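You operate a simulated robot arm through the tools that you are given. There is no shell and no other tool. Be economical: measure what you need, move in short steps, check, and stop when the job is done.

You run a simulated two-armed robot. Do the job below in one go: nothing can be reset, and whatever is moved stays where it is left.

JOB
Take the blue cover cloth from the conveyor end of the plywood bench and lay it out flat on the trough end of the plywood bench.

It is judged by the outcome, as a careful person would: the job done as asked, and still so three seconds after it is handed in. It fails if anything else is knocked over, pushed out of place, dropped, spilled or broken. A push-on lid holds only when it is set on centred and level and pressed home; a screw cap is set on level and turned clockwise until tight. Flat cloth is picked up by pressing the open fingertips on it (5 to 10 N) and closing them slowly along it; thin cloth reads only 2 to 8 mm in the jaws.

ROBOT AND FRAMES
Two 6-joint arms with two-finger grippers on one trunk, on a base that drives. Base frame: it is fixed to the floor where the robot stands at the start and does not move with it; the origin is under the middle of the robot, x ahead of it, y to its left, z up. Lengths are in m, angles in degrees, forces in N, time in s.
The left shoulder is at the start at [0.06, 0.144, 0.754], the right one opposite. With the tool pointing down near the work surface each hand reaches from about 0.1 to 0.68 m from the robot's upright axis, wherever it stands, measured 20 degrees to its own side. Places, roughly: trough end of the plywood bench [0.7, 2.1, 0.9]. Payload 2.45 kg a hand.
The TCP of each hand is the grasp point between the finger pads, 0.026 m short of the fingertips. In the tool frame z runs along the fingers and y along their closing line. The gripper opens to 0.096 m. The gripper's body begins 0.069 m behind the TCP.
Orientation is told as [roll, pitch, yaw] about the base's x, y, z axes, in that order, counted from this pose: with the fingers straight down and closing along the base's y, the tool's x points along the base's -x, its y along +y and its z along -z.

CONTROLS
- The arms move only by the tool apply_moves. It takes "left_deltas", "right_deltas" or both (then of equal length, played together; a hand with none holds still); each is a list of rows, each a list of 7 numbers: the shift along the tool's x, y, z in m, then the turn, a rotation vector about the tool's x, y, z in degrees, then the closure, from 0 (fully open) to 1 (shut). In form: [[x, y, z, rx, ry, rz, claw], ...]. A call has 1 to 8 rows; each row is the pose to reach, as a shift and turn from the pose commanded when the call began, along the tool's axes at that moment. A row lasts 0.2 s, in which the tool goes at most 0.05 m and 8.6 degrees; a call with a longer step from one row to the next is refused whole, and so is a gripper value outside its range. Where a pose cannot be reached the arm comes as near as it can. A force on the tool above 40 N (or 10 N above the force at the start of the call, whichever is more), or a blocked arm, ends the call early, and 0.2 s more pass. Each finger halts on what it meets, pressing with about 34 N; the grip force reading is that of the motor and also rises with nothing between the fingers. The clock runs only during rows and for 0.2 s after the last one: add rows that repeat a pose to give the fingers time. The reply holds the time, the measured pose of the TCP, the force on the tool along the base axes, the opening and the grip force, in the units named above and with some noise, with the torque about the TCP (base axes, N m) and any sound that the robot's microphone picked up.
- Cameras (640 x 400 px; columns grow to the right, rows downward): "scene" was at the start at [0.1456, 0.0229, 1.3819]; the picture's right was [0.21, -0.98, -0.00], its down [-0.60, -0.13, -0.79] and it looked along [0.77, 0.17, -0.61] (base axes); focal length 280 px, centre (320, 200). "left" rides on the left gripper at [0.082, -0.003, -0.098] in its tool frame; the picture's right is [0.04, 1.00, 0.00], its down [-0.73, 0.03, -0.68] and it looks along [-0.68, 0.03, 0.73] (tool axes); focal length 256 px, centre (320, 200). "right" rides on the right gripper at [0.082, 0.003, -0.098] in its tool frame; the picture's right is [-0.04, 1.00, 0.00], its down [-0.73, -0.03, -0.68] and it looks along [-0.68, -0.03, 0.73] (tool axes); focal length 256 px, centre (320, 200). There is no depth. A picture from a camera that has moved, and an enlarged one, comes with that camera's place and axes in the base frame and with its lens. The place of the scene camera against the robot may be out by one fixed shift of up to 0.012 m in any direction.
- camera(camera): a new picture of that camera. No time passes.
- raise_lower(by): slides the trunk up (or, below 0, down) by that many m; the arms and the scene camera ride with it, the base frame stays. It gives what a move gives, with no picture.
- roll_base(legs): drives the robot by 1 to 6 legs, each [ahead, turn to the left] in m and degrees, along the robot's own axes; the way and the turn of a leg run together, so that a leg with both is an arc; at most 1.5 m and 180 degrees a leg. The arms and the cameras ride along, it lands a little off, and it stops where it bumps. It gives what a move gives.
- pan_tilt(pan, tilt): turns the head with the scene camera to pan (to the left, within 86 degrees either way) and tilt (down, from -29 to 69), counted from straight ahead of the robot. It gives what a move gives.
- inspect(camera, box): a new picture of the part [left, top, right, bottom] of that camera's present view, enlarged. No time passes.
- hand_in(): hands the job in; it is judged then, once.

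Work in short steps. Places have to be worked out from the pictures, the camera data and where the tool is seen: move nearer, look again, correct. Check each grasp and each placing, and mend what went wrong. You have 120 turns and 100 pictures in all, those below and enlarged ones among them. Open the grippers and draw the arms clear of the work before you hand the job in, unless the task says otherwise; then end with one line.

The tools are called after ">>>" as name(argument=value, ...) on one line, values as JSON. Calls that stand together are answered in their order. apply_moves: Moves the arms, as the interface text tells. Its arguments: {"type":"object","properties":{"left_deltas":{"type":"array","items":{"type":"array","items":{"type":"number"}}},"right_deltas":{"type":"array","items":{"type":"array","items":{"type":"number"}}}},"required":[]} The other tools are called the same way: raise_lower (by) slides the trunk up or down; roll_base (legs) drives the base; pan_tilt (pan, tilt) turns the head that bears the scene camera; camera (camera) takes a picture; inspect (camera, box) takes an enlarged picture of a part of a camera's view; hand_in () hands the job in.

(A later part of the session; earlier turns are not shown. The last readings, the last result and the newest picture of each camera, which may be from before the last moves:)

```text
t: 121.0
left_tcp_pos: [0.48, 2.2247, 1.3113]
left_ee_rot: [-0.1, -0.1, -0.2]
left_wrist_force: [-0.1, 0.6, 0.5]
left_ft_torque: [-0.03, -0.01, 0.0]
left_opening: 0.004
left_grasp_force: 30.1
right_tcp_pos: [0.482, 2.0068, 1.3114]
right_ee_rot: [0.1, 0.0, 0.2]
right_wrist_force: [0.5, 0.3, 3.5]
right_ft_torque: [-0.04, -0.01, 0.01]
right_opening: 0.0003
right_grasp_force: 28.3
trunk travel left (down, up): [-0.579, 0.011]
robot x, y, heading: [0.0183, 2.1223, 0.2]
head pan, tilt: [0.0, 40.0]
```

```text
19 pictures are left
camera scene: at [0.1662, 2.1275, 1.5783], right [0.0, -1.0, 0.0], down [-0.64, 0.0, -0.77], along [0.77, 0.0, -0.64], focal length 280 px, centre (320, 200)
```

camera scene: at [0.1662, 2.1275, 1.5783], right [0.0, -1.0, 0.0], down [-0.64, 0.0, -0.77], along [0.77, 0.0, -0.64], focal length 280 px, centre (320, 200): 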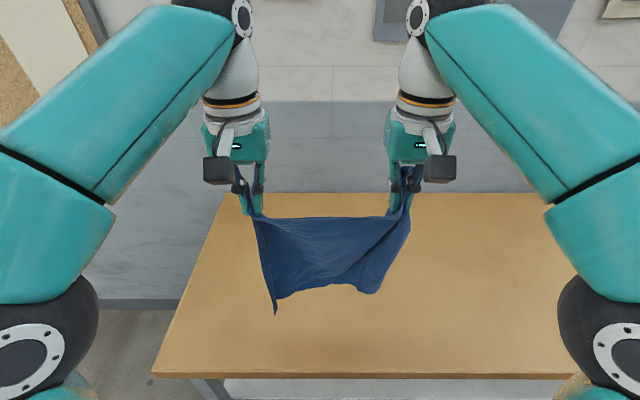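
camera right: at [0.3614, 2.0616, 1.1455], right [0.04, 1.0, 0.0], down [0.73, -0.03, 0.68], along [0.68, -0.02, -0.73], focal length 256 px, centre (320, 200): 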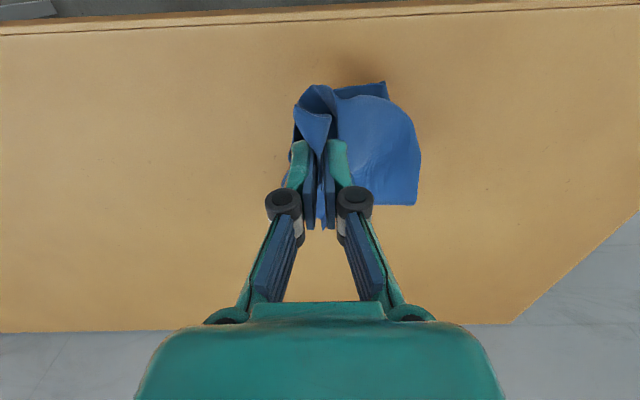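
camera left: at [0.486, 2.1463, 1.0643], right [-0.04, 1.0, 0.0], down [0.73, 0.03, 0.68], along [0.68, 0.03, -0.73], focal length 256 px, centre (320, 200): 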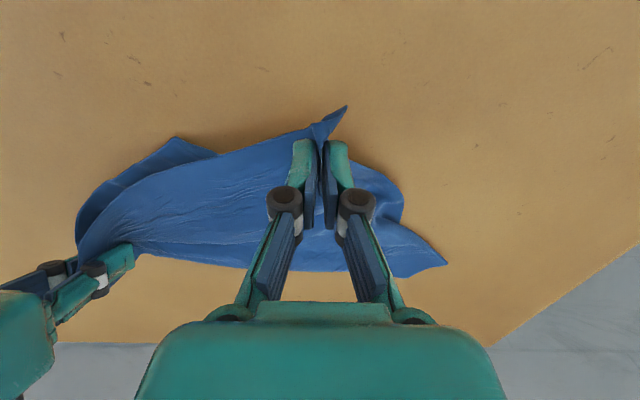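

It hangs from the short edge as at the first lay-out. I repeat the successful method: extend outward with fingers tilted.

>>> apply_moves(left_deltas=[[-0.033, 0, 0, 0, -7, 0, 1], [-0.066, 0, 0, 0, -14, 0, 1], [-0.1, 0, 0.002, 0, -21, 0, 1], [-0.135, 0, 0.004, 0, -28, 0, 1], [-0.17, 0, 0.006, 0, -35, 0, 1], [-0.205, 0, 0.008, 0, -42, 0, 1], [-0.24, 0, 0.01, 0, -49, 0, 1], [-0.275, 0, 0.012, 0, -55, 0, 1]], right_deltas=[[-0.033, 0, 0, 0, -7, 0, 1], [-0.066, 0, 0, 0, -14, 0, 1], [-0.1, 0, 0.002, 0, -21, 0, 1], [-0.135, 0, 0.004, 0, -28, 0, 1], [-0.17, 0, 0.006, 0, -35, 0, 1], [-0.205, 0, 0.008, 0, -42, 0, 1], [-0.24, 0, 0.01, 0, -49, 0, 1], [-0.275, 0, 0.012, 0, -55, 0, 1]])

>>> apply_moves(left_deltas=[[0.012, 0.001, 0.016, 0, 0, 0, 1], [0.024, 0.002, 0.032, 0, 0, 0, 1], [0.036, 0.003, 0.048, 0, 0, 0, 1], [0.036, 0.003, 0.048, 0, 0, 0, 1]], right_deltas=[[0.012, -0.001, 0.016, 0, 0, 0, 1], [0.024, -0.002, 0.032, 0, 0, 0, 1], [0.036, -0.003, 0.048, 0, 0, 0, 1], [0.036, -0.003, 0.048, 0, 0, 0, 1]])

>>> camera(camera="scene")

```text
t: 122.8
left_tcp_pos: [0.7589, 2.2238, 1.296]
left_ee_rot: [0.1, -55.2, -0.2]
left_wrist_force: [-0.6, -0.5, -0.7]
left_ft_torque: [-0.03, 0.0, -0.02]
left_opening: 0.001
left_grasp_force: 27.8
right_tcp_pos: [0.7553, 2.0061, 1.2989]
right_ee_rot: [0.3, -55.0, -0.2]
right_wrist_force: [1.4, 0.6, -0.5]
right_ft_torque: [-0.03, -0.01, -0.08]
right_opening: 0.0053
right_grasp_force: 38.8
trunk travel left (down, up): [-0.579, 0.011]
robot x, y, heading: [0.023, 2.1237, 0.2]
head pan, tilt: [0.0, 40.0]
```

```text
t: 123.8
left_tcp_pos: [0.7734, 2.2272, 1.2435]
left_ee_rot: [0.0, -55.1, 0.0]
left_wrist_force: [-0.5, -2.2, -0.3]
left_ft_torque: [0.1, -0.01, 0.13]
left_opening: 0.0026
left_grasp_force: 35.4
right_tcp_pos: [0.7722, 2.0014, 1.2437]
right_ee_rot: [0.3, -55.1, -0.3]
right_wrist_force: [0.0, 0.5, -0.5]
right_ft_torque: [0.06, 0.03, -0.03]
right_opening: 0.0051
right_grasp_force: 30.7
trunk travel left (down, up): [-0.579, 0.011]
robot x, y, heading: [0.0196, 2.1221, 0.2]
head pan, tilt: [0.0, 40.0]
```

```text
18 pictures are left
camera scene: at [0.1652, 2.1268, 1.5785], right [0.0, -1.0, 0.0], down [-0.64, 0.0, -0.77], along [0.77, 0.0, -0.64], focal length 280 px, centre (320, 200)
```

scene: 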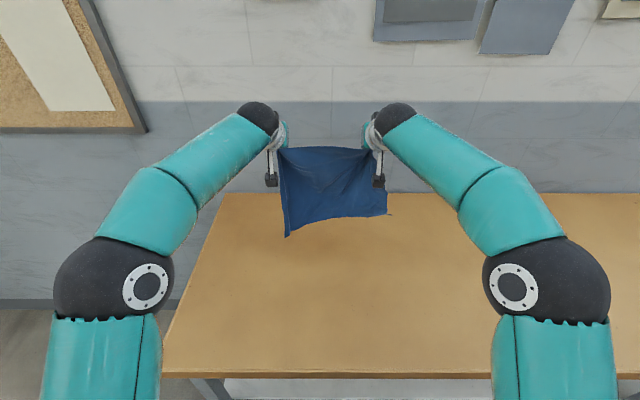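

The right side hangs about 10 cm higher (its pinch is further down the cloth's side). I lower the right hand 9 cm so that the free edge levels.

>>> apply_moves(left_deltas=[[0, -0.003, 0, 0, 0, 0, 1], [0, -0.006, 0, 0, 0, 0, 1], [0, -0.008, 0, 0, 0, 0, 1], [0, -0.008, 0, 0, 0, 0, 1]], right_deltas=[[0.025, 0.005, 0.017, 0, 0, 0, 1], [0.05, 0.01, 0.034, 0, 0, 0, 1], [0.074, 0.014, 0.052, 0, 0, 0, 1], [0.074, 0.014, 0.052, 0, 0, 0, 1]])

>>> inspect(camera="scene", box=[230, 110, 430, 260])

```text
t: 124.8
left_tcp_pos: [0.772, 2.2199, 1.2442]
left_ee_rot: [0.0, -55.2, -0.1]
left_wrist_force: [-0.2, -0.6, 0.0]
left_ft_torque: [-0.02, 0.0, -0.01]
left_opening: 0.0019
left_grasp_force: 29.5
right_tcp_pos: [0.7732, 2.0178, 1.1537]
right_ee_rot: [0.3, -55.1, -0.2]
right_wrist_force: [-0.6, -0.8, -0.2]
right_ft_torque: [0.02, 0.0, 0.0]
right_opening: 0.0021
right_grasp_force: 29.1
trunk travel left (down, up): [-0.579, 0.011]
robot x, y, heading: [0.0222, 2.1247, 0.4]
head pan, tilt: [0.0, 40.0]
```

```text
2.67 times, centred on (330, 185) of scene
camera zoom: at [0.1647, 2.1266, 1.5786], right [0.0, -1.0, 0.0], down [-0.64, 0.0, -0.77], along [0.77, 0.0, -0.64], focal length 748 px, centre (293, 240)
```

zoom: 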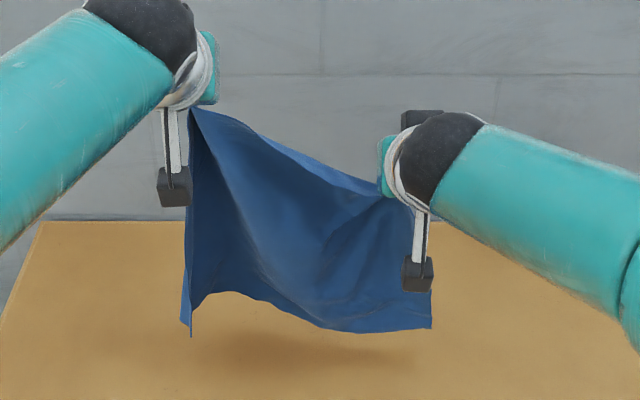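

The free edge is nearly level now. I lay down along the same diagonal, both hands together.

>>> apply_moves(left_deltas=[[0.027, 0, -0.004, 0, 2.5, 0, 1], [0.054, 0, -0.008, 0, 5, 0, 1], [0.081, 0, -0.012, 0, 7.5, 0, 1], [0.108, 0, -0.016, 0, 10, 0, 1], [0.135, 0, -0.02, 0, 12.5, 0, 1], [0.162, 0, -0.024, 0, 15, 0, 1], [0.189, 0, -0.028, 0, 17.5, 0, 1], [0.216, 0, -0.031, 0, 20, 0, 1]], right_deltas=[[0.027, -0.002, -0.004, 0, 2.5, 0, 1], [0.054, -0.004, -0.008, 0, 5, 0, 1], [0.081, -0.006, -0.012, 0, 7.5, 0, 1], [0.108, -0.008, -0.016, 0, 10, 0, 1], [0.135, -0.01, -0.02, 0, 12.5, 0, 1], [0.162, -0.012, -0.024, 0, 15, 0, 1], [0.189, -0.014, -0.028, 0, 17.5, 0, 1], [0.216, -0.016, -0.031, 0, 20, 0, 1]])

>>> inspect(camera="scene", box=[220, 170, 420, 320])

```text
t: 126.6
left_tcp_pos: [0.6237, 2.2186, 1.0854]
left_ee_rot: [0.1, -35.2, 0.0]
left_wrist_force: [-0.1, 0.3, 0.1]
left_ft_torque: [-0.09, -0.07, -0.03]
left_opening: 0.0012
left_grasp_force: 28.0
right_tcp_pos: [0.6255, 1.9992, 0.9945]
right_ee_rot: [0.2, -35.0, 0.0]
right_wrist_force: [1.5, -0.2, -0.8]
right_ft_torque: [-0.03, 0.03, -0.07]
right_opening: 0.0029
right_grasp_force: 37.0
trunk travel left (down, up): [-0.579, 0.011]
robot x, y, heading: [0.019, 2.1235, 0.2]
head pan, tilt: [0.0, 40.0]
```

```text
2.67 times, centred on (320, 245) of scene
camera zoom: at [0.166, 2.1267, 1.5784], right [0.0, -1.0, 0.0], down [-0.64, 0.0, -0.77], along [0.77, 0.0, -0.64], focal length 748 px, centre (320, 80)
```

zoom: 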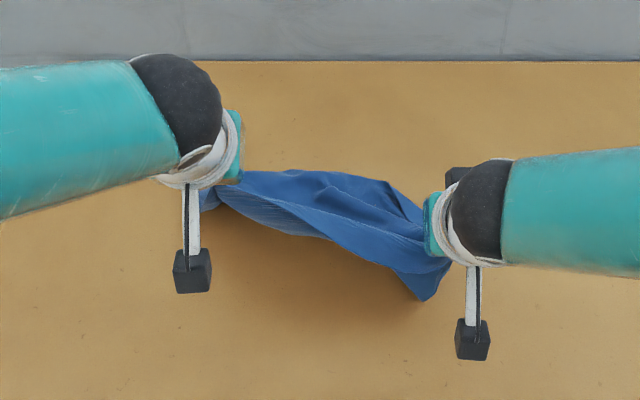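

Far part lies at x≈0.8. I finish: the right hand sets down first, the left continues to its end.

>>> apply_moves(left_deltas=[[0.026, -0.001, 0.005, 0, 4, 0, 1], [0.052, -0.002, 0.009, 0, 8, 0, 1], [0.078, -0.003, 0.014, 0, 12, 0, 1], [0.104, -0.005, 0.018, 0, 16, 0, 1], [0.13, -0.006, 0.023, 0, 20, 0, 1], [0.156, -0.007, 0.028, 0, 24, 0, 1], [0.182, -0.008, 0.033, 0, 28, 0, 1], [0.209, -0.008, 0.037, 0, 33, 0, 1]], right_deltas=[[0.012, 0, 0.001, 0, 4, 0, 1], [0.024, 0, 0.002, 0, 8, 0, 1], [0.036, 0, 0.003, 0, 12, 0, 1], [0.048, 0, 0.005, 0, 16, 0, 1], [0.06, 0, 0.006, 0, 20, 0, 1], [0.07, 0, 0.007, 0, 24, 0, 1], [0.078, 0, 0.008, 0, 28, 0, 1], [0.085, 0, 0.008, 0, 33, 0, 1]])

>>> inspect(camera="scene", box=[220, 210, 420, 360])

>>> camera(camera="right")

```text
t: 128.4
left_tcp_pos: [0.4752, 2.2088, 0.9343]
left_ee_rot: [0.1, -2.0, 0.0]
left_wrist_force: [0.4, 0.9, -0.7]
left_ft_torque: [0.02, -0.03, 0.02]
left_opening: 0.0045
left_grasp_force: 33.6
right_tcp_pos: [0.5599, 2.0012, 0.9381]
right_ee_rot: [0.3, -1.9, 0.2]
right_wrist_force: [0.5, 0.4, 1.1]
right_ft_torque: [0.01, -0.01, -0.01]
right_opening: 0.0008
right_grasp_force: 29.8
trunk travel left (down, up): [-0.579, 0.011]
robot x, y, heading: [0.0206, 2.1217, 0.3]
head pan, tilt: [0.0, 40.0]
```

```text
2.67 times, centred on (320, 285) of scene
camera zoom: at [0.1669, 2.1268, 1.5783], right [0.0, -1.0, 0.0], down [-0.64, 0.0, -0.77], along [0.77, 0.0, -0.64], focal length 748 px, centre (320, -27)
```

zoom: 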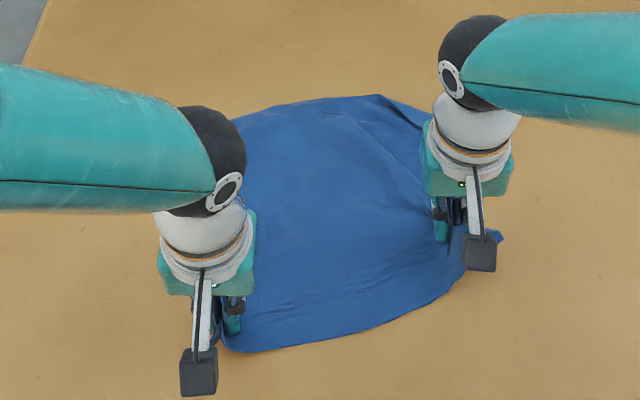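

```text
14 pictures are left
camera right: at [0.4753, 2.0024, 1.033], right [0.04, 1.0, 0.0], down [0.71, -0.03, 0.7], along [0.7, -0.02, -0.71], focal length 256 px, centre (320, 200)
```

right: 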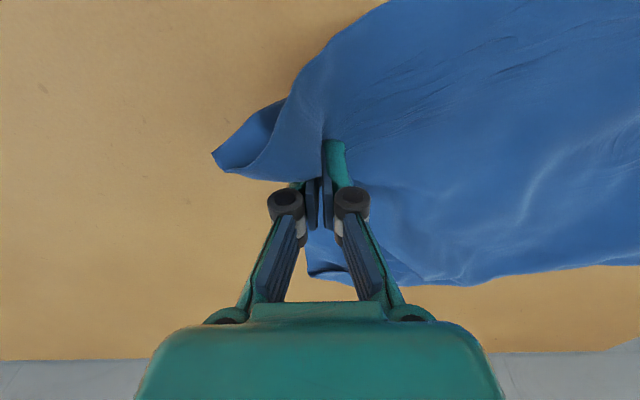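

Nearly flat with the right corner's tail pointing outward. I set both tips on the bench and open slowly so the pinches spread, then rise.

>>> apply_moves(left_deltas=[[0.004, 0.004, 0.004, 0, 0, 0, 1], [0.004, 0.004, 0.007, 0, 0, 0, 1], [0.004, 0.004, 0.007, 0, 0, 0, 0.9], [0.004, 0.004, 0.007, 0, 0, 0, 0.82], [0.004, 0.004, 0.007, 0, 0, 0, 0.74], [0.004, 0.004, 0.007, 0, 0, 0, 0.66], [0.004, 0.004, 0.007, 0, 0, 0, 0.58], [0.004, 0.004, 0.007, 0, 0, 0, 0.55]], right_deltas=[[0.003, -0.004, 0.005, 0, 0, 0, 1], [0.003, -0.004, 0.01, 0, 0, 0, 1], [0.003, -0.004, 0.01, 0, 0, 0, 0.9], [0.003, -0.004, 0.01, 0, 0, 0, 0.82], [0.003, -0.004, 0.01, 0, 0, 0, 0.74], [0.003, -0.004, 0.01, 0, 0, 0, 0.66], [0.003, -0.004, 0.01, 0, 0, 0, 0.58], [0.003, -0.004, 0.01, 0, 0, 0, 0.55]])

>>> apply_moves(left_deltas=[[0, 0, -0.02, 0, 0, 0, 0.5], [0, 0.02, -0.05, 0, 0, 0, 0.5], [0, 0.06, -0.07, 0, 0, 0, 0.5], [0, 0.1, -0.09, 0, 0, 0, 0.5]], right_deltas=[[0, 0, -0.02, 0, 0, 0, 0.5], [0.01, -0.02, -0.05, 0, 0, 0, 0.5], [0.03, -0.06, -0.07, 0, 0, 0, 0.5], [0.05, -0.09, -0.09, 0, 0, 0, 0.5]])

>>> inspect(camera="scene", box=[220, 210, 420, 360])

```text
t: 130.2
left_tcp_pos: [0.4715, 2.2142, 0.9274]
left_ee_rot: [-0.1, -2.1, 0.0]
left_wrist_force: [-0.3, 1.4, 3.6]
left_ft_torque: [-0.01, 0.03, -0.02]
left_opening: 0.0431
left_grasp_force: 0.0
right_tcp_pos: [0.5575, 1.9966, 0.9289]
right_ee_rot: [0.3, -2.0, 0.0]
right_wrist_force: [-0.2, -1.0, 0.7]
right_ft_torque: [0.03, -0.03, 0.01]
right_opening: 0.0433
right_grasp_force: 0.1
trunk travel left (down, up): [-0.579, 0.011]
robot x, y, heading: [0.0229, 2.1205, 0.3]
head pan, tilt: [0.0, 40.0]
```

```text
t: 131.2
left_tcp_pos: [0.4679, 2.3159, 1.019]
left_ee_rot: [0.1, -2.3, 0.0]
left_wrist_force: [0.4, 0.7, 0.7]
left_ft_torque: [-0.02, -0.02, 0.01]
left_opening: 0.0479
left_grasp_force: 0.1
right_tcp_pos: [0.5051, 1.9067, 1.0168]
right_ee_rot: [0.2, -2.0, 0.0]
right_wrist_force: [-0.1, 0.4, -0.1]
right_ft_torque: [0.02, -0.01, -0.05]
right_opening: 0.048
right_grasp_force: 0.0
trunk travel left (down, up): [-0.579, 0.011]
robot x, y, heading: [0.0219, 2.1225, -0.2]
head pan, tilt: [0.0, 40.0]
```

```text
2.67 times, centred on (320, 285) of scene
camera zoom: at [0.1641, 2.1273, 1.5786], right [0.0, -1.0, 0.0], down [-0.64, 0.0, -0.77], along [0.77, 0.0, -0.64], focal length 748 px, centre (320, -27)
```

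zoom: 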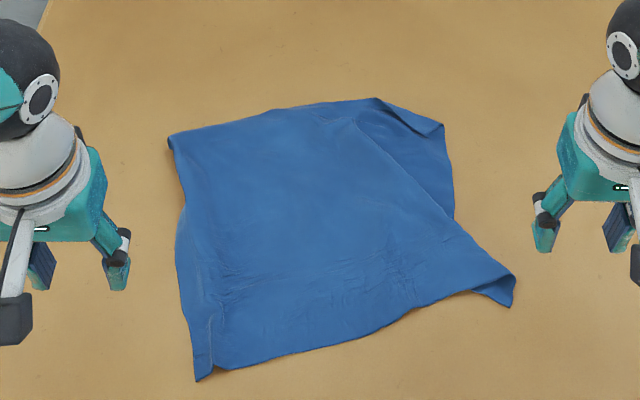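

Very nearly flat; there's a fold along the right side. I zoom there.

>>> inspect(camera="scene", box=[315, 240, 420, 330])

```text
4.44 times, centred on (368, 285) of scene
camera zoom: at [0.1641, 2.1273, 1.5786], right [0.0, -1.0, 0.0], down [-0.64, 0.0, -0.77], along [0.77, 0.0, -0.64], focal length 1247 px, centre (109, -178)
```

zoom: 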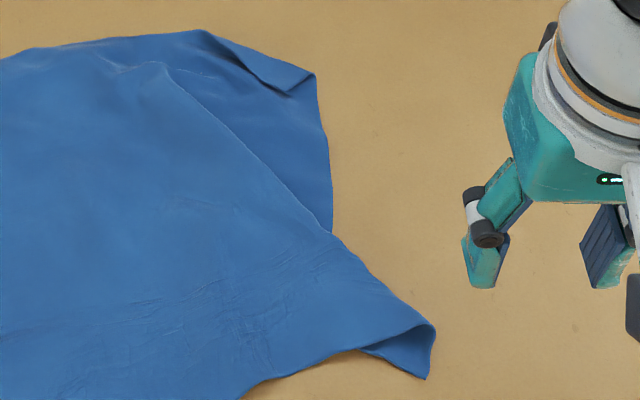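

A pleat runs diagonally on the right, with the far-right corner at about (0.70, 2.00) pulled in. I'll pin the sheet with the left fingertips, then pinch the far-right part and draw it outward.

>>> apply_moves(left_deltas=[[-0.018, -0.029, 0, 0, 0, 0, 0.8], [-0.037, -0.058, 0, 0, 0, 0, 1], [-0.055, -0.087, 0.02, 0, 0, 0, 1], [-0.074, -0.116, 0.045, 0, 0, 0, 1], [-0.092, -0.146, 0.075, 0, 0, 0, 1], [-0.092, -0.146, 0.088, 0, 2, 0, 1]], right_deltas=[[-0.034, 0.018, 0.005, 0, -5, 0, 0.55], [-0.068, 0.036, 0.01, 0, -10, 0, 0.55], [-0.1, 0.054, 0.015, 0, -15, 0, 0.55], [-0.13, 0.072, 0.02, 0, -20, 0, 0.55], [-0.16, 0.091, 0.04, 0, -23, 0, 0.55], [-0.16, 0.091, 0.075, 0, -23, 0, 0.55]])

>>> camera(camera="right")

```text
t: 132.6
left_tcp_pos: [0.5663, 2.168, 0.9308]
left_ee_rot: [0.0, 0.0, 0.1]
left_wrist_force: [-0.3, -0.8, 0.2]
left_ft_torque: [0.0, -0.01, 0.01]
left_opening: 0.0
left_grasp_force: 28.6
right_tcp_pos: [0.6658, 1.9965, 0.9465]
right_ee_rot: [0.2, -25.1, 0.0]
right_wrist_force: [0.0, -0.6, -1.1]
right_ft_torque: [-0.01, 0.01, 0.0]
right_opening: 0.0433
right_grasp_force: 0.1
trunk travel left (down, up): [-0.579, 0.011]
robot x, y, heading: [0.0209, 2.1243, -0.0]
head pan, tilt: [0.0, 40.0]
```

```text
11 pictures are left
camera right: at [0.5502, 1.9988, 1.0006], right [0.04, 1.0, 0.02], down [0.38, -0.03, 0.93], along [0.93, -0.03, -0.38], focal length 256 px, centre (320, 200)
```

right: 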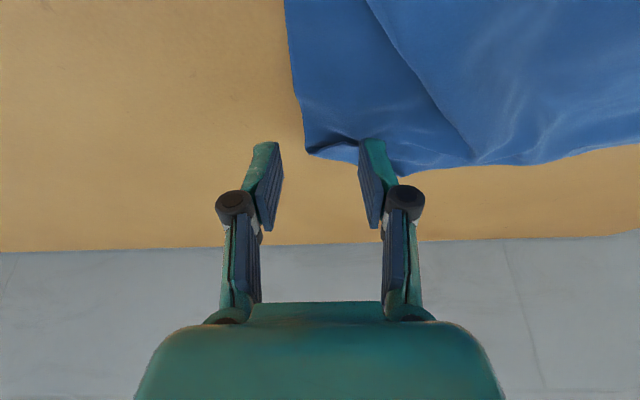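

I shift 2 cm in so both tips are on the exposed single layer, press both hands, and close the right slowly.

>>> apply_moves(left_deltas=[[0, 0, 0, 0, 0, 0, 1], [0, 0, 0.002, 0, 0, 0, 1], [0, 0, 0.004, 0, 0, 0, 1], [0, 0, 0.0055, 0, 0, 0, 1]], right_deltas=[[0, 0.022, 0, 0, 0, 0, 0.57], [0.0042, 0.022, 0.009, 0, 0, 0, 0.57], [0.0076, 0.022, 0.0163, 0, 0, 0, 0.57], [0.0093, 0.022, 0.02, 0, 0, 0, 0.57]])

```text
t: 133.6
left_tcp_pos: [0.5627, 2.1686, 0.9268]
left_ee_rot: [0.0, -0.2, 0.0]
left_wrist_force: [0.1, -0.6, 0.8]
left_ft_torque: [0.03, 0.01, 0.01]
left_opening: 0.0002
left_grasp_force: 29.0
right_tcp_pos: [0.6687, 2.0193, 0.9289]
right_ee_rot: [0.4, -25.5, -0.1]
right_wrist_force: [2.5, -1.8, 17.2]
right_ft_torque: [0.11, -0.09, 0.09]
right_opening: 0.0425
right_grasp_force: 0.8
trunk travel left (down, up): [-0.579, 0.011]
robot x, y, heading: [0.0215, 2.1234, 0.3]
head pan, tilt: [0.0, 40.0]
```

Right eases off slightly, left presses 2 mm more; then close the right.

>>> apply_moves(left_deltas=[[0, 0, 0.001, 0, 0, 0, 1], [0, 0, 0.002, 0, 0, 0, 1], [0, 0, 0.002, 0, 0, 0, 1], [0, 0, 0.002, 0, 0, 0, 1], [0, 0, 0.002, 0, 0, 0, 1], [0, 0, 0.002, 0, 0, 0, 1], [0, 0, 0.002, 0, 0, 0, 1], [0, 0, 0.002, 0, 0, 0, 1]], right_deltas=[[-0.0006, 0, -0.0015, 0, 0, 0, 0.58], [-0.0006, 0, -0.0015, 0, 0, 0, 0.64], [-0.0006, 0, -0.0015, 0, 0, 0, 0.71], [-0.0006, 0, -0.0015, 0, 0, 0, 0.78], [-0.0006, 0, -0.0015, 0, 0, 0, 0.85], [-0.0006, 0, -0.0015, 0, 0, 0, 0.92], [-0.0006, 0, -0.0015, 0, 0, 0, 1], [-0.0006, 0, -0.0015, 0, 0, 0, 1]])

```text
t: 135.4
left_tcp_pos: [0.5623, 2.1693, 0.9268]
left_ee_rot: [0.0, -0.4, 0.0]
left_wrist_force: [3.1, 0.7, 14.8]
left_ft_torque: [0.02, -0.05, -0.02]
left_opening: 0.0
left_grasp_force: 28.2
right_tcp_pos: [0.6649, 2.0184, 0.9285]
right_ee_rot: [0.1, -25.2, -0.1]
right_wrist_force: [1.9, 0.6, 19.5]
right_ft_torque: [-0.11, 0.14, 0.02]
right_opening: 0.0019
right_grasp_force: 30.4
trunk travel left (down, up): [-0.579, 0.011]
robot x, y, heading: [0.0207, 2.1248, 0.2]
head pan, tilt: [0.0, 40.0]
```

The cloth is pinched (2 mm). I lift it slightly and draw it outward (+x, −y) while the left pins.

>>> apply_moves(left_deltas=[[0, 0, 0, 0, 0, 0, 1], [0, 0, 0, 0, 0, 0, 1], [0, 0, 0, 0, 0, 0, 1], [0, 0, 0, 0, 0, 0, 1], [0, 0, 0, 0, 0, 0, 1], [0, 0, 0, 0, 0, 0, 1]], right_deltas=[[-0.0063, 0, -0.0136, 0, 0, 0, 1], [-0.0218, -0.01, -0.023, 0, 0, 0, 1], [-0.042, -0.03, -0.019, 0, 0, 0, 1], [-0.058, -0.055, -0.006, 0, 0, 0, 1], [-0.0719, -0.075, 0.0115, 0, 0, 0, 1], [-0.0697, -0.08, 0.028, 0, 0, 0, 1]])

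>>> inspect(camera="scene", box=[240, 210, 440, 360])

```text
t: 136.8
left_tcp_pos: [0.5645, 2.1684, 0.9249]
left_ee_rot: [0.0, -0.4, 0.0]
left_wrist_force: [0.4, -1.6, 28.4]
left_ft_torque: [-0.03, 0.07, -0.05]
left_opening: 0.0
left_grasp_force: 28.3
right_tcp_pos: [0.7401, 1.9385, 0.9317]
right_ee_rot: [0.2, -25.2, 0.0]
right_wrist_force: [-0.3, -0.2, -1.5]
right_ft_torque: [-0.03, 0.01, -0.01]
right_opening: 0.0044
right_grasp_force: 34.2
trunk travel left (down, up): [-0.579, 0.011]
robot x, y, heading: [0.0214, 2.1256, 0.3]
head pan, tilt: [0.0, 40.0]
```

```text
2.67 times, centred on (340, 285) of scene
camera zoom: at [0.1633, 2.1264, 1.5788], right [0.0, -1.0, 0.0], down [-0.64, 0.0, -0.77], along [0.77, 0.0, -0.64], focal length 748 px, centre (267, -27)
```

zoom: 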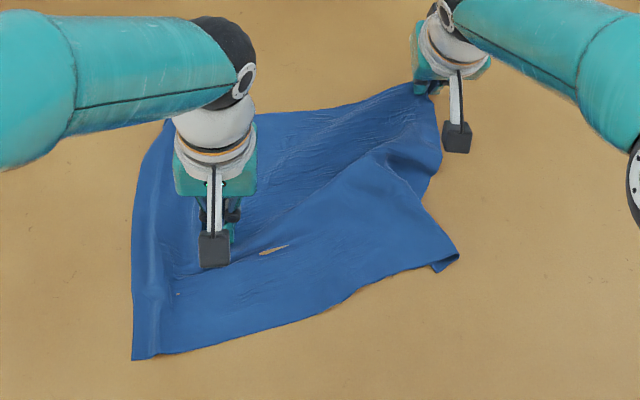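

The pleat opened. The right sets the corner down and opens; left eases its pressure.

>>> apply_moves(left_deltas=[[0, 0, -0.0015, 0, 0, 0, 1], [0, 0, -0.0025, 0, 0, 0, 1], [0, 0, -0.0025, 0, 0, 0, 1], [0, 0, -0.0025, 0, 0, 0, 1], [0, 0, -0.0025, 0, 0, 0, 1], [0, 0, -0.0025, 0, 0, 0, 1], [0, 0, -0.0025, 0, 0, 0, 1]], right_deltas=[[0.0018, 0, 0.0038, 0, 0, 0, 1], [0.0018, 0, 0.0038, 0, 0, 0, 0.88], [0.0018, 0, 0.0038, 0, 0, 0, 0.76], [0.0018, 0, 0.0038, 0, 0, 0, 0.64], [0.0018, 0, 0.0038, 0, 0, 0, 0.55], [-0.015, 0, -0.032, 0, 0, 0, 0.55], [-0.034, 0, -0.0725, 0, 0, 0, 0.55]])

>>> inspect(camera="scene", box=[240, 210, 440, 360])

```text
t: 138.4
left_tcp_pos: [0.5636, 2.1692, 0.9269]
left_ee_rot: [0.1, 0.0, 0.1]
left_wrist_force: [-2.6, -0.2, 7.4]
left_ft_torque: [-0.01, 0.04, 0.02]
left_opening: 0.0
left_grasp_force: 28.6
right_tcp_pos: [0.7417, 1.9393, 1.0104]
right_ee_rot: [0.2, -25.0, 0.0]
right_wrist_force: [0.0, 0.0, -0.5]
right_ft_torque: [-0.01, -0.01, -0.01]
right_opening: 0.0431
right_grasp_force: 0.0
trunk travel left (down, up): [-0.579, 0.011]
robot x, y, heading: [0.0191, 2.1242, 0.2]
head pan, tilt: [0.0, 40.0]
```

```text
2.67 times, centred on (340, 285) of scene
camera zoom: at [0.1653, 2.1268, 1.5783], right [0.0, -1.0, 0.0], down [-0.64, 0.0, -0.77], along [0.77, 0.0, -0.64], focal length 748 px, centre (267, -27)
```

zoom: 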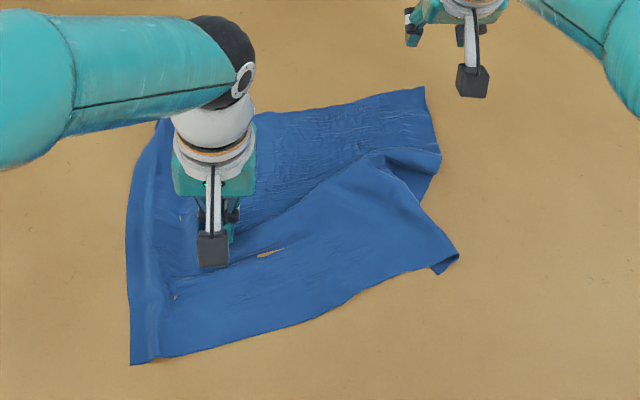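

The far-right corner is flat. Now the near-right corner (about (0.54, 1.955)) needs drawing out by ~5 cm toward me and right; I go pinch it.

>>> apply_moves(right_deltas=[[0.04, 0.01, -0.0065, 0, 5, 0, 0.56], [0.08, 0.02, -0.013, 0, 10, 0, 0.56], [0.12, 0.03, -0.019, 0, 15, 0, 0.56], [0.16, 0.04, -0.026, 0, 20, 0, 0.56], [0.199, 0.051, -0.032, 0, 25, 0, 0.56], [0.2045, 0.051, -0.0205, 0, 25, 0, 0.56]])

>>> camera(camera="right")

```text
t: 139.8
left_tcp_pos: [0.5635, 2.1696, 0.9264]
left_ee_rot: [0.0, -0.1, 0.0]
left_wrist_force: [-1.2, 0.5, 1.3]
left_ft_torque: [0.03, 0.03, 0.02]
left_opening: 0.0
left_grasp_force: 28.2
right_tcp_pos: [0.5464, 1.9896, 0.9413]
right_ee_rot: [0.2, 0.0, 0.1]
right_wrist_force: [0.9, -0.5, 0.0]
right_ft_torque: [0.03, 0.01, 0.02]
right_opening: 0.0422
right_grasp_force: 0.2
trunk travel left (down, up): [-0.579, 0.011]
robot x, y, heading: [0.0194, 2.1251, 0.3]
head pan, tilt: [0.0, 40.0]
```

```text
8 pictures are left
camera right: at [0.4645, 1.9922, 1.04], right [0.04, 1.0, 0.0], down [0.73, -0.03, 0.68], along [0.68, -0.02, -0.73], focal length 256 px, centre (320, 200)
```

right: 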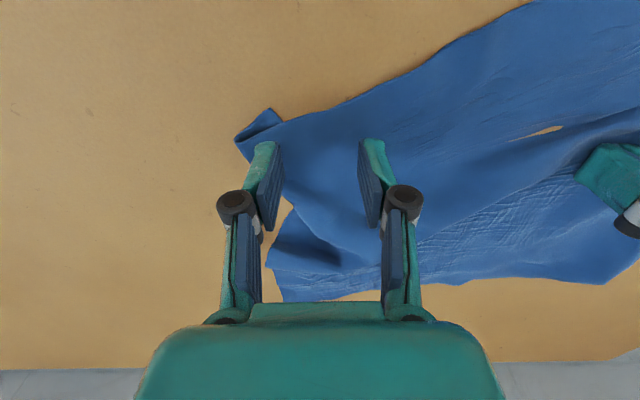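

The tips bracket the corner. Press, close slowly, and then draw toward me and right.

>>> apply_moves(left_deltas=[[0, 0, 0.001, 0, 0, 0, 1], [0, 0, 0.0015, 0, 0, 0, 1], [0, 0, 0.0015, 0, 0, 0, 1], [0, 0, 0.0015, 0, 0, 0, 1], [0, 0, 0.0015, 0, 0, 0, 1], [0, 0, 0.0015, 0, 0, 0, 1], [0, 0, 0.0015, 0, 0, 0, 1], [0, 0, 0.0015, 0, 0, 0, 1]], right_deltas=[[0.005, -0.003, 0.01, 0, 0, 0, 0.56], [0.005, -0.003, 0.0155, 0, 0, 0, 0.56], [0.005, -0.003, 0.0155, 0, 0, 0, 0.63], [0.005, -0.003, 0.0155, 0, 0, 0, 0.7], [0.005, -0.003, 0.0155, 0, 0, 0, 0.77], [0.005, -0.003, 0.0155, 0, 0, 0, 0.84], [0.005, -0.003, 0.0155, 0, 0, 0, 0.91], [0.005, -0.003, 0.0155, 0, 0, 0, 1]])

>>> apply_moves(left_deltas=[[0, 0, 0, 0, 0, 0, 1], [0, 0, 0, 0, 0, 0, 1], [0, 0, 0, 0, 0, 0, 1], [0, 0, 0, 0, 0, 0, 1], [0, 0, 0, 0, 0, 0, 1], [0, 0, 0, 0, 0, 0, 1], [0, 0, 0, 0, 0, 0, 1]], right_deltas=[[0, 0, 0, 0, 0, 0, 1], [0, 0, 0, 0, 0, 0, 1], [0, 0, -0.015, 0, 0, 0, 1], [0.01, -0.01, -0.025, 0, 0, 0, 1], [0.03, -0.03, -0.025, 0, 0, 0, 1], [0.05, -0.048, -0.015, 0, 0, 0, 1], [0.062, -0.056, -0.003, 0, 0, 0, 1]])

>>> inspect(camera="scene", box=[240, 210, 440, 360])

```text
t: 141.6
left_tcp_pos: [0.5625, 2.17, 0.9272]
left_ee_rot: [0.0, -0.3, 0.1]
left_wrist_force: [2.7, -1.1, 9.8]
left_ft_torque: [-0.04, -0.05, 0.01]
left_opening: 0.0
left_grasp_force: 28.6
right_tcp_pos: [0.5421, 1.9881, 0.9266]
right_ee_rot: [0.2, -0.2, -0.1]
right_wrist_force: [-0.1, -0.5, 13.5]
right_ft_torque: [-0.05, 0.0, 0.03]
right_opening: 0.0022
right_grasp_force: 30.2
trunk travel left (down, up): [-0.579, 0.011]
robot x, y, heading: [0.0238, 2.1234, -0.0]
head pan, tilt: [0.0, 40.0]
```

```text
t: 143.2
left_tcp_pos: [0.5625, 2.1681, 0.9256]
left_ee_rot: [0.0, -0.3, -0.1]
left_wrist_force: [-3.4, -13.5, 19.4]
left_ft_torque: [-0.38, 0.12, 0.03]
left_opening: 0.0001
left_grasp_force: 28.2
right_tcp_pos: [0.4778, 1.9319, 0.9316]
right_ee_rot: [0.3, -0.3, 0.1]
right_wrist_force: [4.9, 16.1, 0.2]
right_ft_torque: [0.39, -0.1, 0.17]
right_opening: 0.0027
right_grasp_force: 30.8
trunk travel left (down, up): [-0.579, 0.011]
robot x, y, heading: [0.0179, 2.124, 0.1]
head pan, tilt: [0.0, 40.0]
```

```text
2.67 times, centred on (340, 285) of scene
camera zoom: at [0.1645, 2.1272, 1.5787], right [0.0, -1.0, 0.0], down [-0.64, 0.0, -0.77], along [0.77, 0.0, -0.64], focal length 748 px, centre (267, -27)
```

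zoom: 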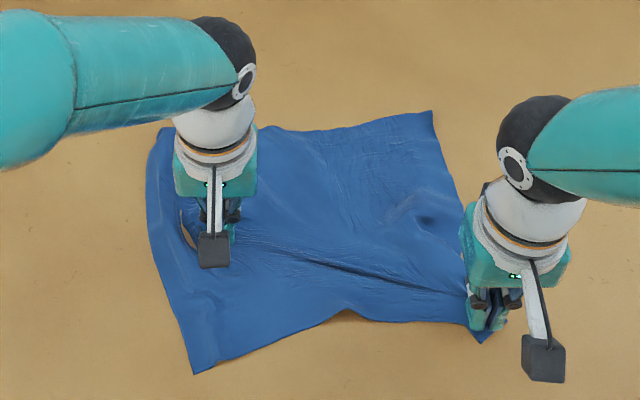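

The sheet is now a full rectangle, with a bit of tension. I ease the right back 8 mm, set it down, open both off and rise.

>>> apply_moves(left_deltas=[[0, 0, -0.001, 0, 0, 0, 1], [0, 0, -0.002, 0, 0, 0, 1], [0, 0, -0.01, 0, 0, 0, 1], [0, 0, -0.03, 0, 0, 0, 1], [0, 0, -0.06, 0, 0, 0, 1], [0, 0.02, -0.09, 0, 0, 0, 1], [0, 0.06, -0.11, 0, 0, 0, 1], [0, 0.1, -0.12, 0, 0, 0, 0.8]], right_deltas=[[-0.002, 0.005, 0.001, 0, 0, 0, 1], [-0.003, 0.008, 0.005, 0, 0, 0, 1], [-0.003, 0.008, 0.005, 0, 0, 0, 0.9], [-0.003, 0.008, 0.005, 0, 0, 0, 0.8], [-0.003, 0.008, 0.005, 0, 0, 0, 0.7], [-0.003, 0.008, 0.005, 0, 0, 0, 0.6], [-0.003, 0.008, -0.02, 0, 0, 0, 0.55], [-0.003, 0.0, -0.06, 0, 0, 0, 0.55]])

>>> apply_moves(left_deltas=[[0.03, 0.03, 0, 0, 0, 0, 0.6], [0.06, 0.06, 0, 0, 0, 0, 0.5]], right_deltas=[[0.01, -0.045, -0.01, 0, 0, 0, 0.5], [0.02, -0.09, -0.02, 0, 0, 0, 0.5]])

>>> inspect(camera="scene", box=[240, 220, 420, 360])

```text
t: 145.0
left_tcp_pos: [0.5649, 2.2695, 1.0445]
left_ee_rot: [0.0, -0.2, 0.0]
left_wrist_force: [-0.3, 0.7, 0.1]
left_ft_torque: [0.02, -0.06, 0.01]
left_opening: 0.0193
left_grasp_force: 0.1
right_tcp_pos: [0.4842, 1.9323, 0.9892]
right_ee_rot: [0.1, 0.0, 0.0]
right_wrist_force: [-1.2, -0.4, 0.6]
right_ft_torque: [0.0, 0.0, 0.01]
right_opening: 0.0432
right_grasp_force: 0.0
trunk travel left (down, up): [-0.579, 0.011]
robot x, y, heading: [0.0196, 2.1248, 0.2]
head pan, tilt: [0.0, 40.0]
```

```text
t: 145.6
left_tcp_pos: [0.5055, 2.3288, 1.0451]
left_ee_rot: [0.1, -0.2, 0.1]
left_wrist_force: [0.0, 0.0, 0.4]
left_ft_torque: [-0.03, -0.02, -0.02]
left_opening: 0.0478
left_grasp_force: 0.1
right_tcp_pos: [0.4605, 1.8396, 1.0068]
right_ee_rot: [0.2, -0.1, 0.0]
right_wrist_force: [-0.3, -0.2, 0.2]
right_ft_torque: [0.02, -0.02, 0.0]
right_opening: 0.0479
right_grasp_force: 0.1
trunk travel left (down, up): [-0.579, 0.011]
robot x, y, heading: [0.0187, 2.1225, 0.2]
head pan, tilt: [0.0, 40.0]
```

```text
2.86 times, centred on (330, 290) of scene
camera zoom: at [0.1653, 2.1265, 1.5785], right [0.0, -1.0, 0.0], down [-0.64, 0.0, -0.77], along [0.77, 0.0, -0.64], focal length 802 px, centre (291, -57)
```

zoom: 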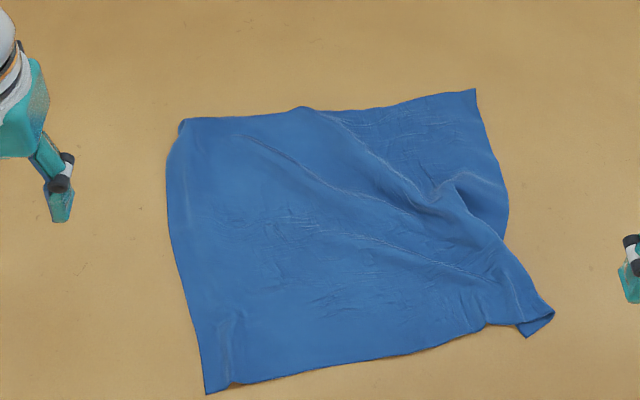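

The cloth is laid out but has ripples on the right. I'll smooth it: left fingertips pin the left part, the closed right fingertips press near the right corner and stroke outward.

>>> apply_moves(left_deltas=[[-0.014, -0.035, 0.01, 0, 0, 0, 0.8], [-0.028, -0.07, 0.03, 0, 0, 0, 1], [-0.042, -0.105, 0.06, 0, 0, 0, 1], [-0.055, -0.139, 0.09, 0, 0, 0, 1], [-0.055, -0.139, 0.113, 0, 0, 0, 1], [-0.055, -0.139, 0.1195, 0, 0, 0, 1]], right_deltas=[[-0.01, 0.03, 0, 0, 0, 0, 0.8], [-0.02, 0.06, 0, 0, 0, 0, 1], [-0.03, 0.085, 0.02, 0, 0, 0, 1], [-0.04, 0.108, 0.05, 0, 0, 0, 1], [-0.04, 0.108, 0.075, 0, 0, 0, 1], [-0.04, 0.108, 0.082, 0, 0, 0, 1]])

```text
t: 147.0
left_tcp_pos: [0.5574, 2.1901, 0.927]
left_ee_rot: [-0.1, -0.2, 0.0]
left_wrist_force: [0.9, -0.4, 1.4]
left_ft_torque: [-0.01, 0.0, -0.02]
left_opening: 0.0003
left_grasp_force: 28.5
right_tcp_pos: [0.5031, 1.9504, 0.9284]
right_ee_rot: [0.2, 0.0, 0.0]
right_wrist_force: [0.0, 0.2, 2.3]
right_ft_torque: [0.02, -0.01, -0.03]
right_opening: 0.0001
right_grasp_force: 28.4
trunk travel left (down, up): [-0.579, 0.011]
robot x, y, heading: [0.0222, 2.1246, 0.3]
head pan, tilt: [0.0, 40.0]
```

Contact is just made. I press 2–3 mm more and stroke outward with the right hand, then lift it.

>>> apply_moves(left_deltas=[[0, 0, 0.002, 0, 0, 0, 1], [0, 0, 0.003, 0, 0, 0, 1], [0, 0, 0.003, 0, 0, 0, 1], [0, 0, 0.003, 0, 0, 0, 1], [0, 0, 0.003, 0, 0, 0, 1], [0, 0, 0.003, 0, 0, 0, 1], [0, 0, 0.003, 0, 0, 0, 1]], right_deltas=[[0, 0, 0.0025, 0, 0, 0, 1], [0.003, -0.012, 0.003, 0, 0, 0, 1], [0.006, -0.024, 0.003, 0, 0, 0, 1], [0.009, -0.036, 0.003, 0, 0, 0, 1], [0.012, -0.048, 0.003, 0, 0, 0, 1], [0.012, -0.048, -0.01, 0, 0, 0, 1], [0.012, -0.048, -0.04, 0, 0, 0, 1]])

>>> inspect(camera="scene", box=[240, 220, 420, 360])

```text
t: 148.6
left_tcp_pos: [0.5576, 2.1905, 0.9259]
left_ee_rot: [0.0, -0.5, 0.0]
left_wrist_force: [1.3, -2.2, 36.1]
left_ft_torque: [-0.07, 0.13, 0.01]
left_opening: 0.0001
left_grasp_force: 29.0
right_tcp_pos: [0.4902, 1.9009, 0.9682]
right_ee_rot: [0.3, -0.1, 0.1]
right_wrist_force: [0.3, 0.2, 0.0]
right_ft_torque: [0.03, -0.02, 0.0]
right_opening: 0.0
right_grasp_force: 28.4
trunk travel left (down, up): [-0.579, 0.011]
robot x, y, heading: [0.023, 2.1256, 0.0]
head pan, tilt: [0.0, 40.0]
```

```text
2.86 times, centred on (330, 290) of scene
camera zoom: at [0.1628, 2.1259, 1.5787], right [0.0, -1.0, 0.0], down [-0.64, 0.0, -0.77], along [0.77, 0.0, -0.64], focal length 802 px, centre (291, -57)
```

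zoom: 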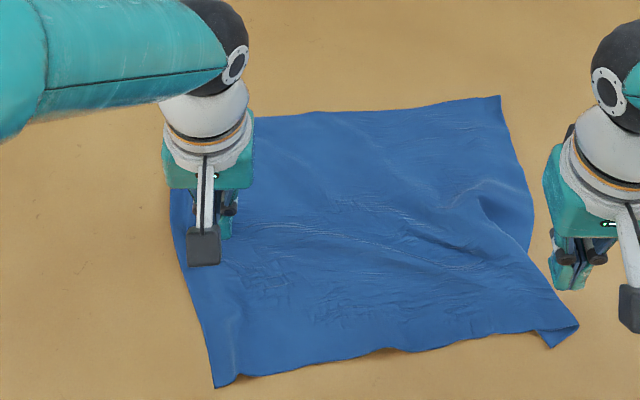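

Stroking works well; it's much flatter. I stroke the middle of the right edge outward too.

>>> apply_moves(left_deltas=[[0, 0, -0.0015, 0, 0, 0, 1], [0, 0, -0.0015, 0, 0, 0, 1], [0, 0, -0.0015, 0, 0, 0, 1], [0, 0, -0.0015, 0, 0, 0, 1], [0, 0, -0.0015, 0, 0, 0, 1], [0, 0, -0.0015, 0, 0, 0, 1], [0, 0, -0.0015, 0, 0, 0, 1], [0, 0, -0.0015, 0, 0, 0, 1]], right_deltas=[[-0.04, 0.01, 0, 0, 0, 0, 1], [-0.08, 0.02, 0, 0, 0, 0, 1], [-0.11, 0.024, 0.015, 0, 0, 0, 1], [-0.11, 0.024, 0.037, 0, 0, 0, 1], [-0.11, 0.024, 0.0425, 0, 0, 0, 1], [-0.11, 0.012, 0.043, 0, 0, 0, 1], [-0.11, 0, 0.043, 0, 0, 0, 1], [-0.11, -0.012, 0.043, 0, 0, 0, 1]])

>>> apply_moves(right_deltas=[[0, 0, -0.02, 0, 0, 0, 1], [0.04, 0.004, -0.03, 0, 0, 0, 1], [0.08, 0.008, -0.03, 0, 0, 0, 1], [0.12, 0.015, -0.02, 0, 0, 0, 1], [0.12, 0.015, 0, 0, 0, 0, 1], [0.127, 0.007, 0.0005, 0, 0, 0, 1], [0.134, -0.003, 0.0005, 0, 0, 0, 1], [0.134, -0.003, -0.03, 0, 0, 0, 1]])

>>> inspect(camera="scene", box=[240, 220, 420, 360])

```text
t: 150.4
left_tcp_pos: [0.5572, 2.1908, 0.9265]
left_ee_rot: [-0.1, -0.3, 0.0]
left_wrist_force: [1.9, -3.1, 27.5]
left_ft_torque: [-0.09, 0.07, -0.03]
left_opening: 0.0
left_grasp_force: 28.6
right_tcp_pos: [0.6015, 1.8879, 0.9271]
right_ee_rot: [0.2, -0.2, 0.1]
right_wrist_force: [-0.7, 2.0, 3.4]
right_ft_torque: [0.06, -0.02, -0.03]
right_opening: 0.0001
right_grasp_force: 28.5
trunk travel left (down, up): [-0.579, 0.011]
robot x, y, heading: [0.0207, 2.1247, 0.2]
head pan, tilt: [0.0, 40.0]
```

```text
t: 152.2
left_tcp_pos: [0.5563, 2.1907, 0.9261]
left_ee_rot: [0.0, -0.4, 0.0]
left_wrist_force: [0.4, -1.8, 29.0]
left_ft_torque: [-0.05, 0.06, 0.01]
left_opening: 0.0
left_grasp_force: 28.5
right_tcp_pos: [0.4654, 1.8853, 0.9557]
right_ee_rot: [0.1, 0.0, 0.1]
right_wrist_force: [-0.5, 0.0, -0.1]
right_ft_torque: [-0.04, 0.05, -0.03]
right_opening: 0.0
right_grasp_force: 28.9
trunk travel left (down, up): [-0.579, 0.011]
robot x, y, heading: [0.0195, 2.126, 0.2]
head pan, tilt: [0.0, 40.0]
```

```text
2.86 times, centred on (330, 290) of scene
camera zoom: at [0.1632, 2.1266, 1.5786], right [0.0, -1.0, 0.0], down [-0.64, 0.0, -0.77], along [0.77, 0.0, -0.64], focal length 802 px, centre (291, -57)
```

zoom: 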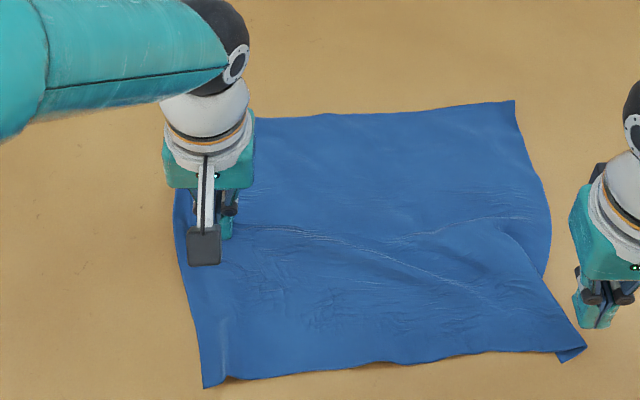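

Nearly done; a small notch remains on the right edge. One more stroke of the near-right corner toward me, then both hands lift clear.

>>> apply_moves(right_deltas=[[-0.022, 0.025, 0, 0, 0, 0, 1], [-0.022, 0.025, 0.022, 0, 0, 0, 1], [-0.022, 0.025, 0.031, 0, 0, 0, 1], [-0.01, 0.022, 0.0315, 0, 0, 0, 1], [0.002, 0.018, 0.0315, 0, 0, 0, 1], [0.012, 0.014, 0.0315, 0, 0, 0, 1], [0.012, 0.014, 0, 0, 0, 0, 1], [0.012, -0.02, -0.03, 0, 0, 0, 1]])

>>> apply_moves(left_deltas=[[0, 0, -0.01, 0, 0, 0, 1], [0, 0, -0.04, 0, 0, 0, 1], [0, 0.02, -0.08, 0, 0, 0, 1], [0, 0.06, -0.1, 0, 0, 0, 0.8], [0.02, 0.1, -0.11, 0, 0, 0, 0.5], [0.03, 0.14, -0.11, 0, 0, 0, 0.5]], right_deltas=[[0, -0.02, -0.02, 0, 0, 0, 1], [0, -0.04, -0.04, 0, 0, 0, 0.8], [0, -0.06, -0.06, 0, 0, 0, 0.5], [0, -0.08, -0.06, 0, 0, 0, 0.5], [0, -0.08, -0.06, 0, 0, 0, 0.5], [0, -0.08, -0.06, 0, 0, 0, 0.5]])

>>> inspect(camera="scene", box=[240, 220, 420, 360])

```text
t: 153.4
left_tcp_pos: [0.5572, 2.1911, 0.926]
left_ee_rot: [-0.1, -0.3, 0.0]
left_wrist_force: [-1.5, 0.1, 7.1]
left_ft_torque: [0.0, 0.07, -0.04]
left_opening: 0.0
left_grasp_force: 29.2
right_tcp_pos: [0.4687, 1.9068, 0.9268]
right_ee_rot: [0.1, -1.0, -0.1]
right_wrist_force: [-4.0, 0.4, 16.9]
right_ft_torque: [0.1, 0.06, -0.01]
right_opening: 0.0
right_grasp_force: 28.7
trunk travel left (down, up): [-0.579, 0.011]
robot x, y, heading: [0.0198, 2.1247, -0.1]
head pan, tilt: [0.0, 40.0]
stopped in row 6 (right hand): the force on the tool passed its limit at 42 N (the readings are from after the stop); the commanded pose is now the measured one
```

```text
t: 154.8
left_tcp_pos: [0.5264, 2.3307, 1.0347]
left_ee_rot: [0.0, 0.0, 0.0]
left_wrist_force: [0.3, -0.2, -0.4]
left_ft_torque: [0.0, -0.03, 0.02]
left_opening: 0.0482
left_grasp_force: 0.1
right_tcp_pos: [0.4694, 1.8251, 0.9868]
right_ee_rot: [0.2, -0.7, -0.1]
right_wrist_force: [-0.9, 0.4, -0.4]
right_ft_torque: [0.01, -0.01, -0.02]
right_opening: 0.0483
right_grasp_force: 0.1
trunk travel left (down, up): [-0.579, 0.011]
robot x, y, heading: [0.0209, 2.1217, 0.3]
head pan, tilt: [0.0, 40.0]
```

```text
2.86 times, centred on (330, 290) of scene
camera zoom: at [0.1665, 2.1276, 1.5784], right [0.0, -1.0, 0.0], down [-0.64, 0.0, -0.77], along [0.77, 0.0, -0.64], focal length 802 px, centre (291, -57)
```

zoom: 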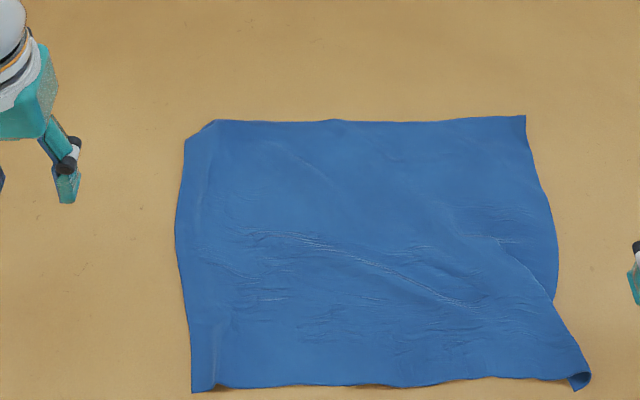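

Flat apart from a tiny curl at the near-right corner and a slight crease. One last smoothing round with the left pinning.

>>> apply_moves(left_deltas=[[0.006, -0.045, 0, 0, 0, 0, 1], [0.012, -0.09, 0.01, 0, 0, 0, 1], [0.018, -0.135, 0.03, 0, 0, 0, 1], [0.026, -0.18, 0.06, 0, 0, 0, 1], [0.026, -0.18, 0.1, 0, 0, 0, 1], [0.026, -0.18, 0.1095, 0, 0, 0, 1]], right_deltas=[[-0.04, 0.022, -0.01, 0, 0, 0, 1], [-0.08, 0.044, -0.01, 0, 0, 0, 1], [-0.12, 0.066, -0.005, 0, 0, 0, 1], [-0.14, 0.085, 0.03, 0, 0, 0, 1], [-0.14, 0.085, 0.055, 0, 0, 0, 1], [-0.14, 0.085, 0.0605, 0, 0, 0, 1]])

>>> apply_moves(right_deltas=[[-0.008, -0.01, 0.001, 0, 0, 0, 1], [-0.016, -0.02, 0.001, 0, 0, 0, 1], [-0.022, -0.03, 0.001, 0, 0, 0, 1], [-0.022, -0.03, -0.03, 0, 0, 0, 1], [0.02, -0.02, -0.04, 0, 0, 0, 1], [0.065, -0.005, -0.04, 0, 0, 0, 1], [0.11, 0, -0.03, 0, 0, 0, 1], [0.15, 0, -0.01, 0, 0, 0, 1]])

>>> apply_moves(right_deltas=[[0, 0, 0.006, 0, 0, 0, 1], [0, 0, 0.0105, 0, 0, 0, 1], [0, -0.012, 0.0105, 0, 0, 0, 1], [0.003, -0.024, 0.0105, 0, 0, 0, 1], [0.006, -0.036, 0.0105, 0, 0, 0, 1], [0.006, -0.045, 0.0105, 0, 0, 0, 1], [0.006, -0.05, -0.02, 0, 0, 0, 1], [0.006, -0.08, -0.05, 0, 0, 0, 0.8]])

>>> inspect(camera="scene", box=[240, 220, 420, 360])

```text
refused: row 4 steps farther than a row can; nothing moved
```

```text
t: 156.6
left_tcp_pos: [0.5264, 2.329, 1.0349]
left_ee_rot: [0.0, -0.2, 0.0]
left_wrist_force: [0.3, -0.8, 0.3]
left_ft_torque: [0.0, -0.01, 0.0]
left_opening: 0.0478
left_grasp_force: 0.1
right_tcp_pos: [0.3179, 1.8254, 0.9922]
right_ee_rot: [0.2, -0.8, 0.0]
right_wrist_force: [-0.5, -0.6, 0.3]
right_ft_torque: [0.01, 0.01, 0.02]
right_opening: 0.0
right_grasp_force: 28.2
trunk travel left (down, up): [-0.579, 0.011]
robot x, y, heading: [0.0198, 2.1274, 0.2]
head pan, tilt: [0.0, 40.0]
```

```text
t: 158.4
left_tcp_pos: [0.5261, 2.3294, 1.0345]
left_ee_rot: [0.0, -0.2, 0.0]
left_wrist_force: [-0.7, -0.1, -0.2]
left_ft_torque: [0.01, -0.02, 0.02]
left_opening: 0.0482
left_grasp_force: 0.2
right_tcp_pos: [0.3105, 1.745, 1.0449]
right_ee_rot: [0.2, -0.6, 0.0]
right_wrist_force: [-0.1, 0.4, 0.5]
right_ft_torque: [0.03, 0.0, 0.01]
right_opening: 0.019
right_grasp_force: 0.1
trunk travel left (down, up): [-0.579, 0.011]
robot x, y, heading: [0.0229, 2.1206, 0.1]
head pan, tilt: [0.0, 40.0]
```

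```text
2.86 times, centred on (330, 290) of scene
camera zoom: at [0.1661, 2.1262, 1.5784], right [0.0, -1.0, 0.0], down [-0.64, 0.0, -0.77], along [0.77, 0.0, -0.64], focal length 802 px, centre (291, -57)
```

zoom: 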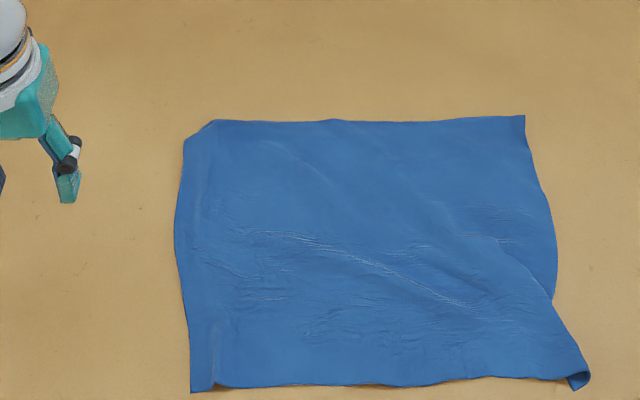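

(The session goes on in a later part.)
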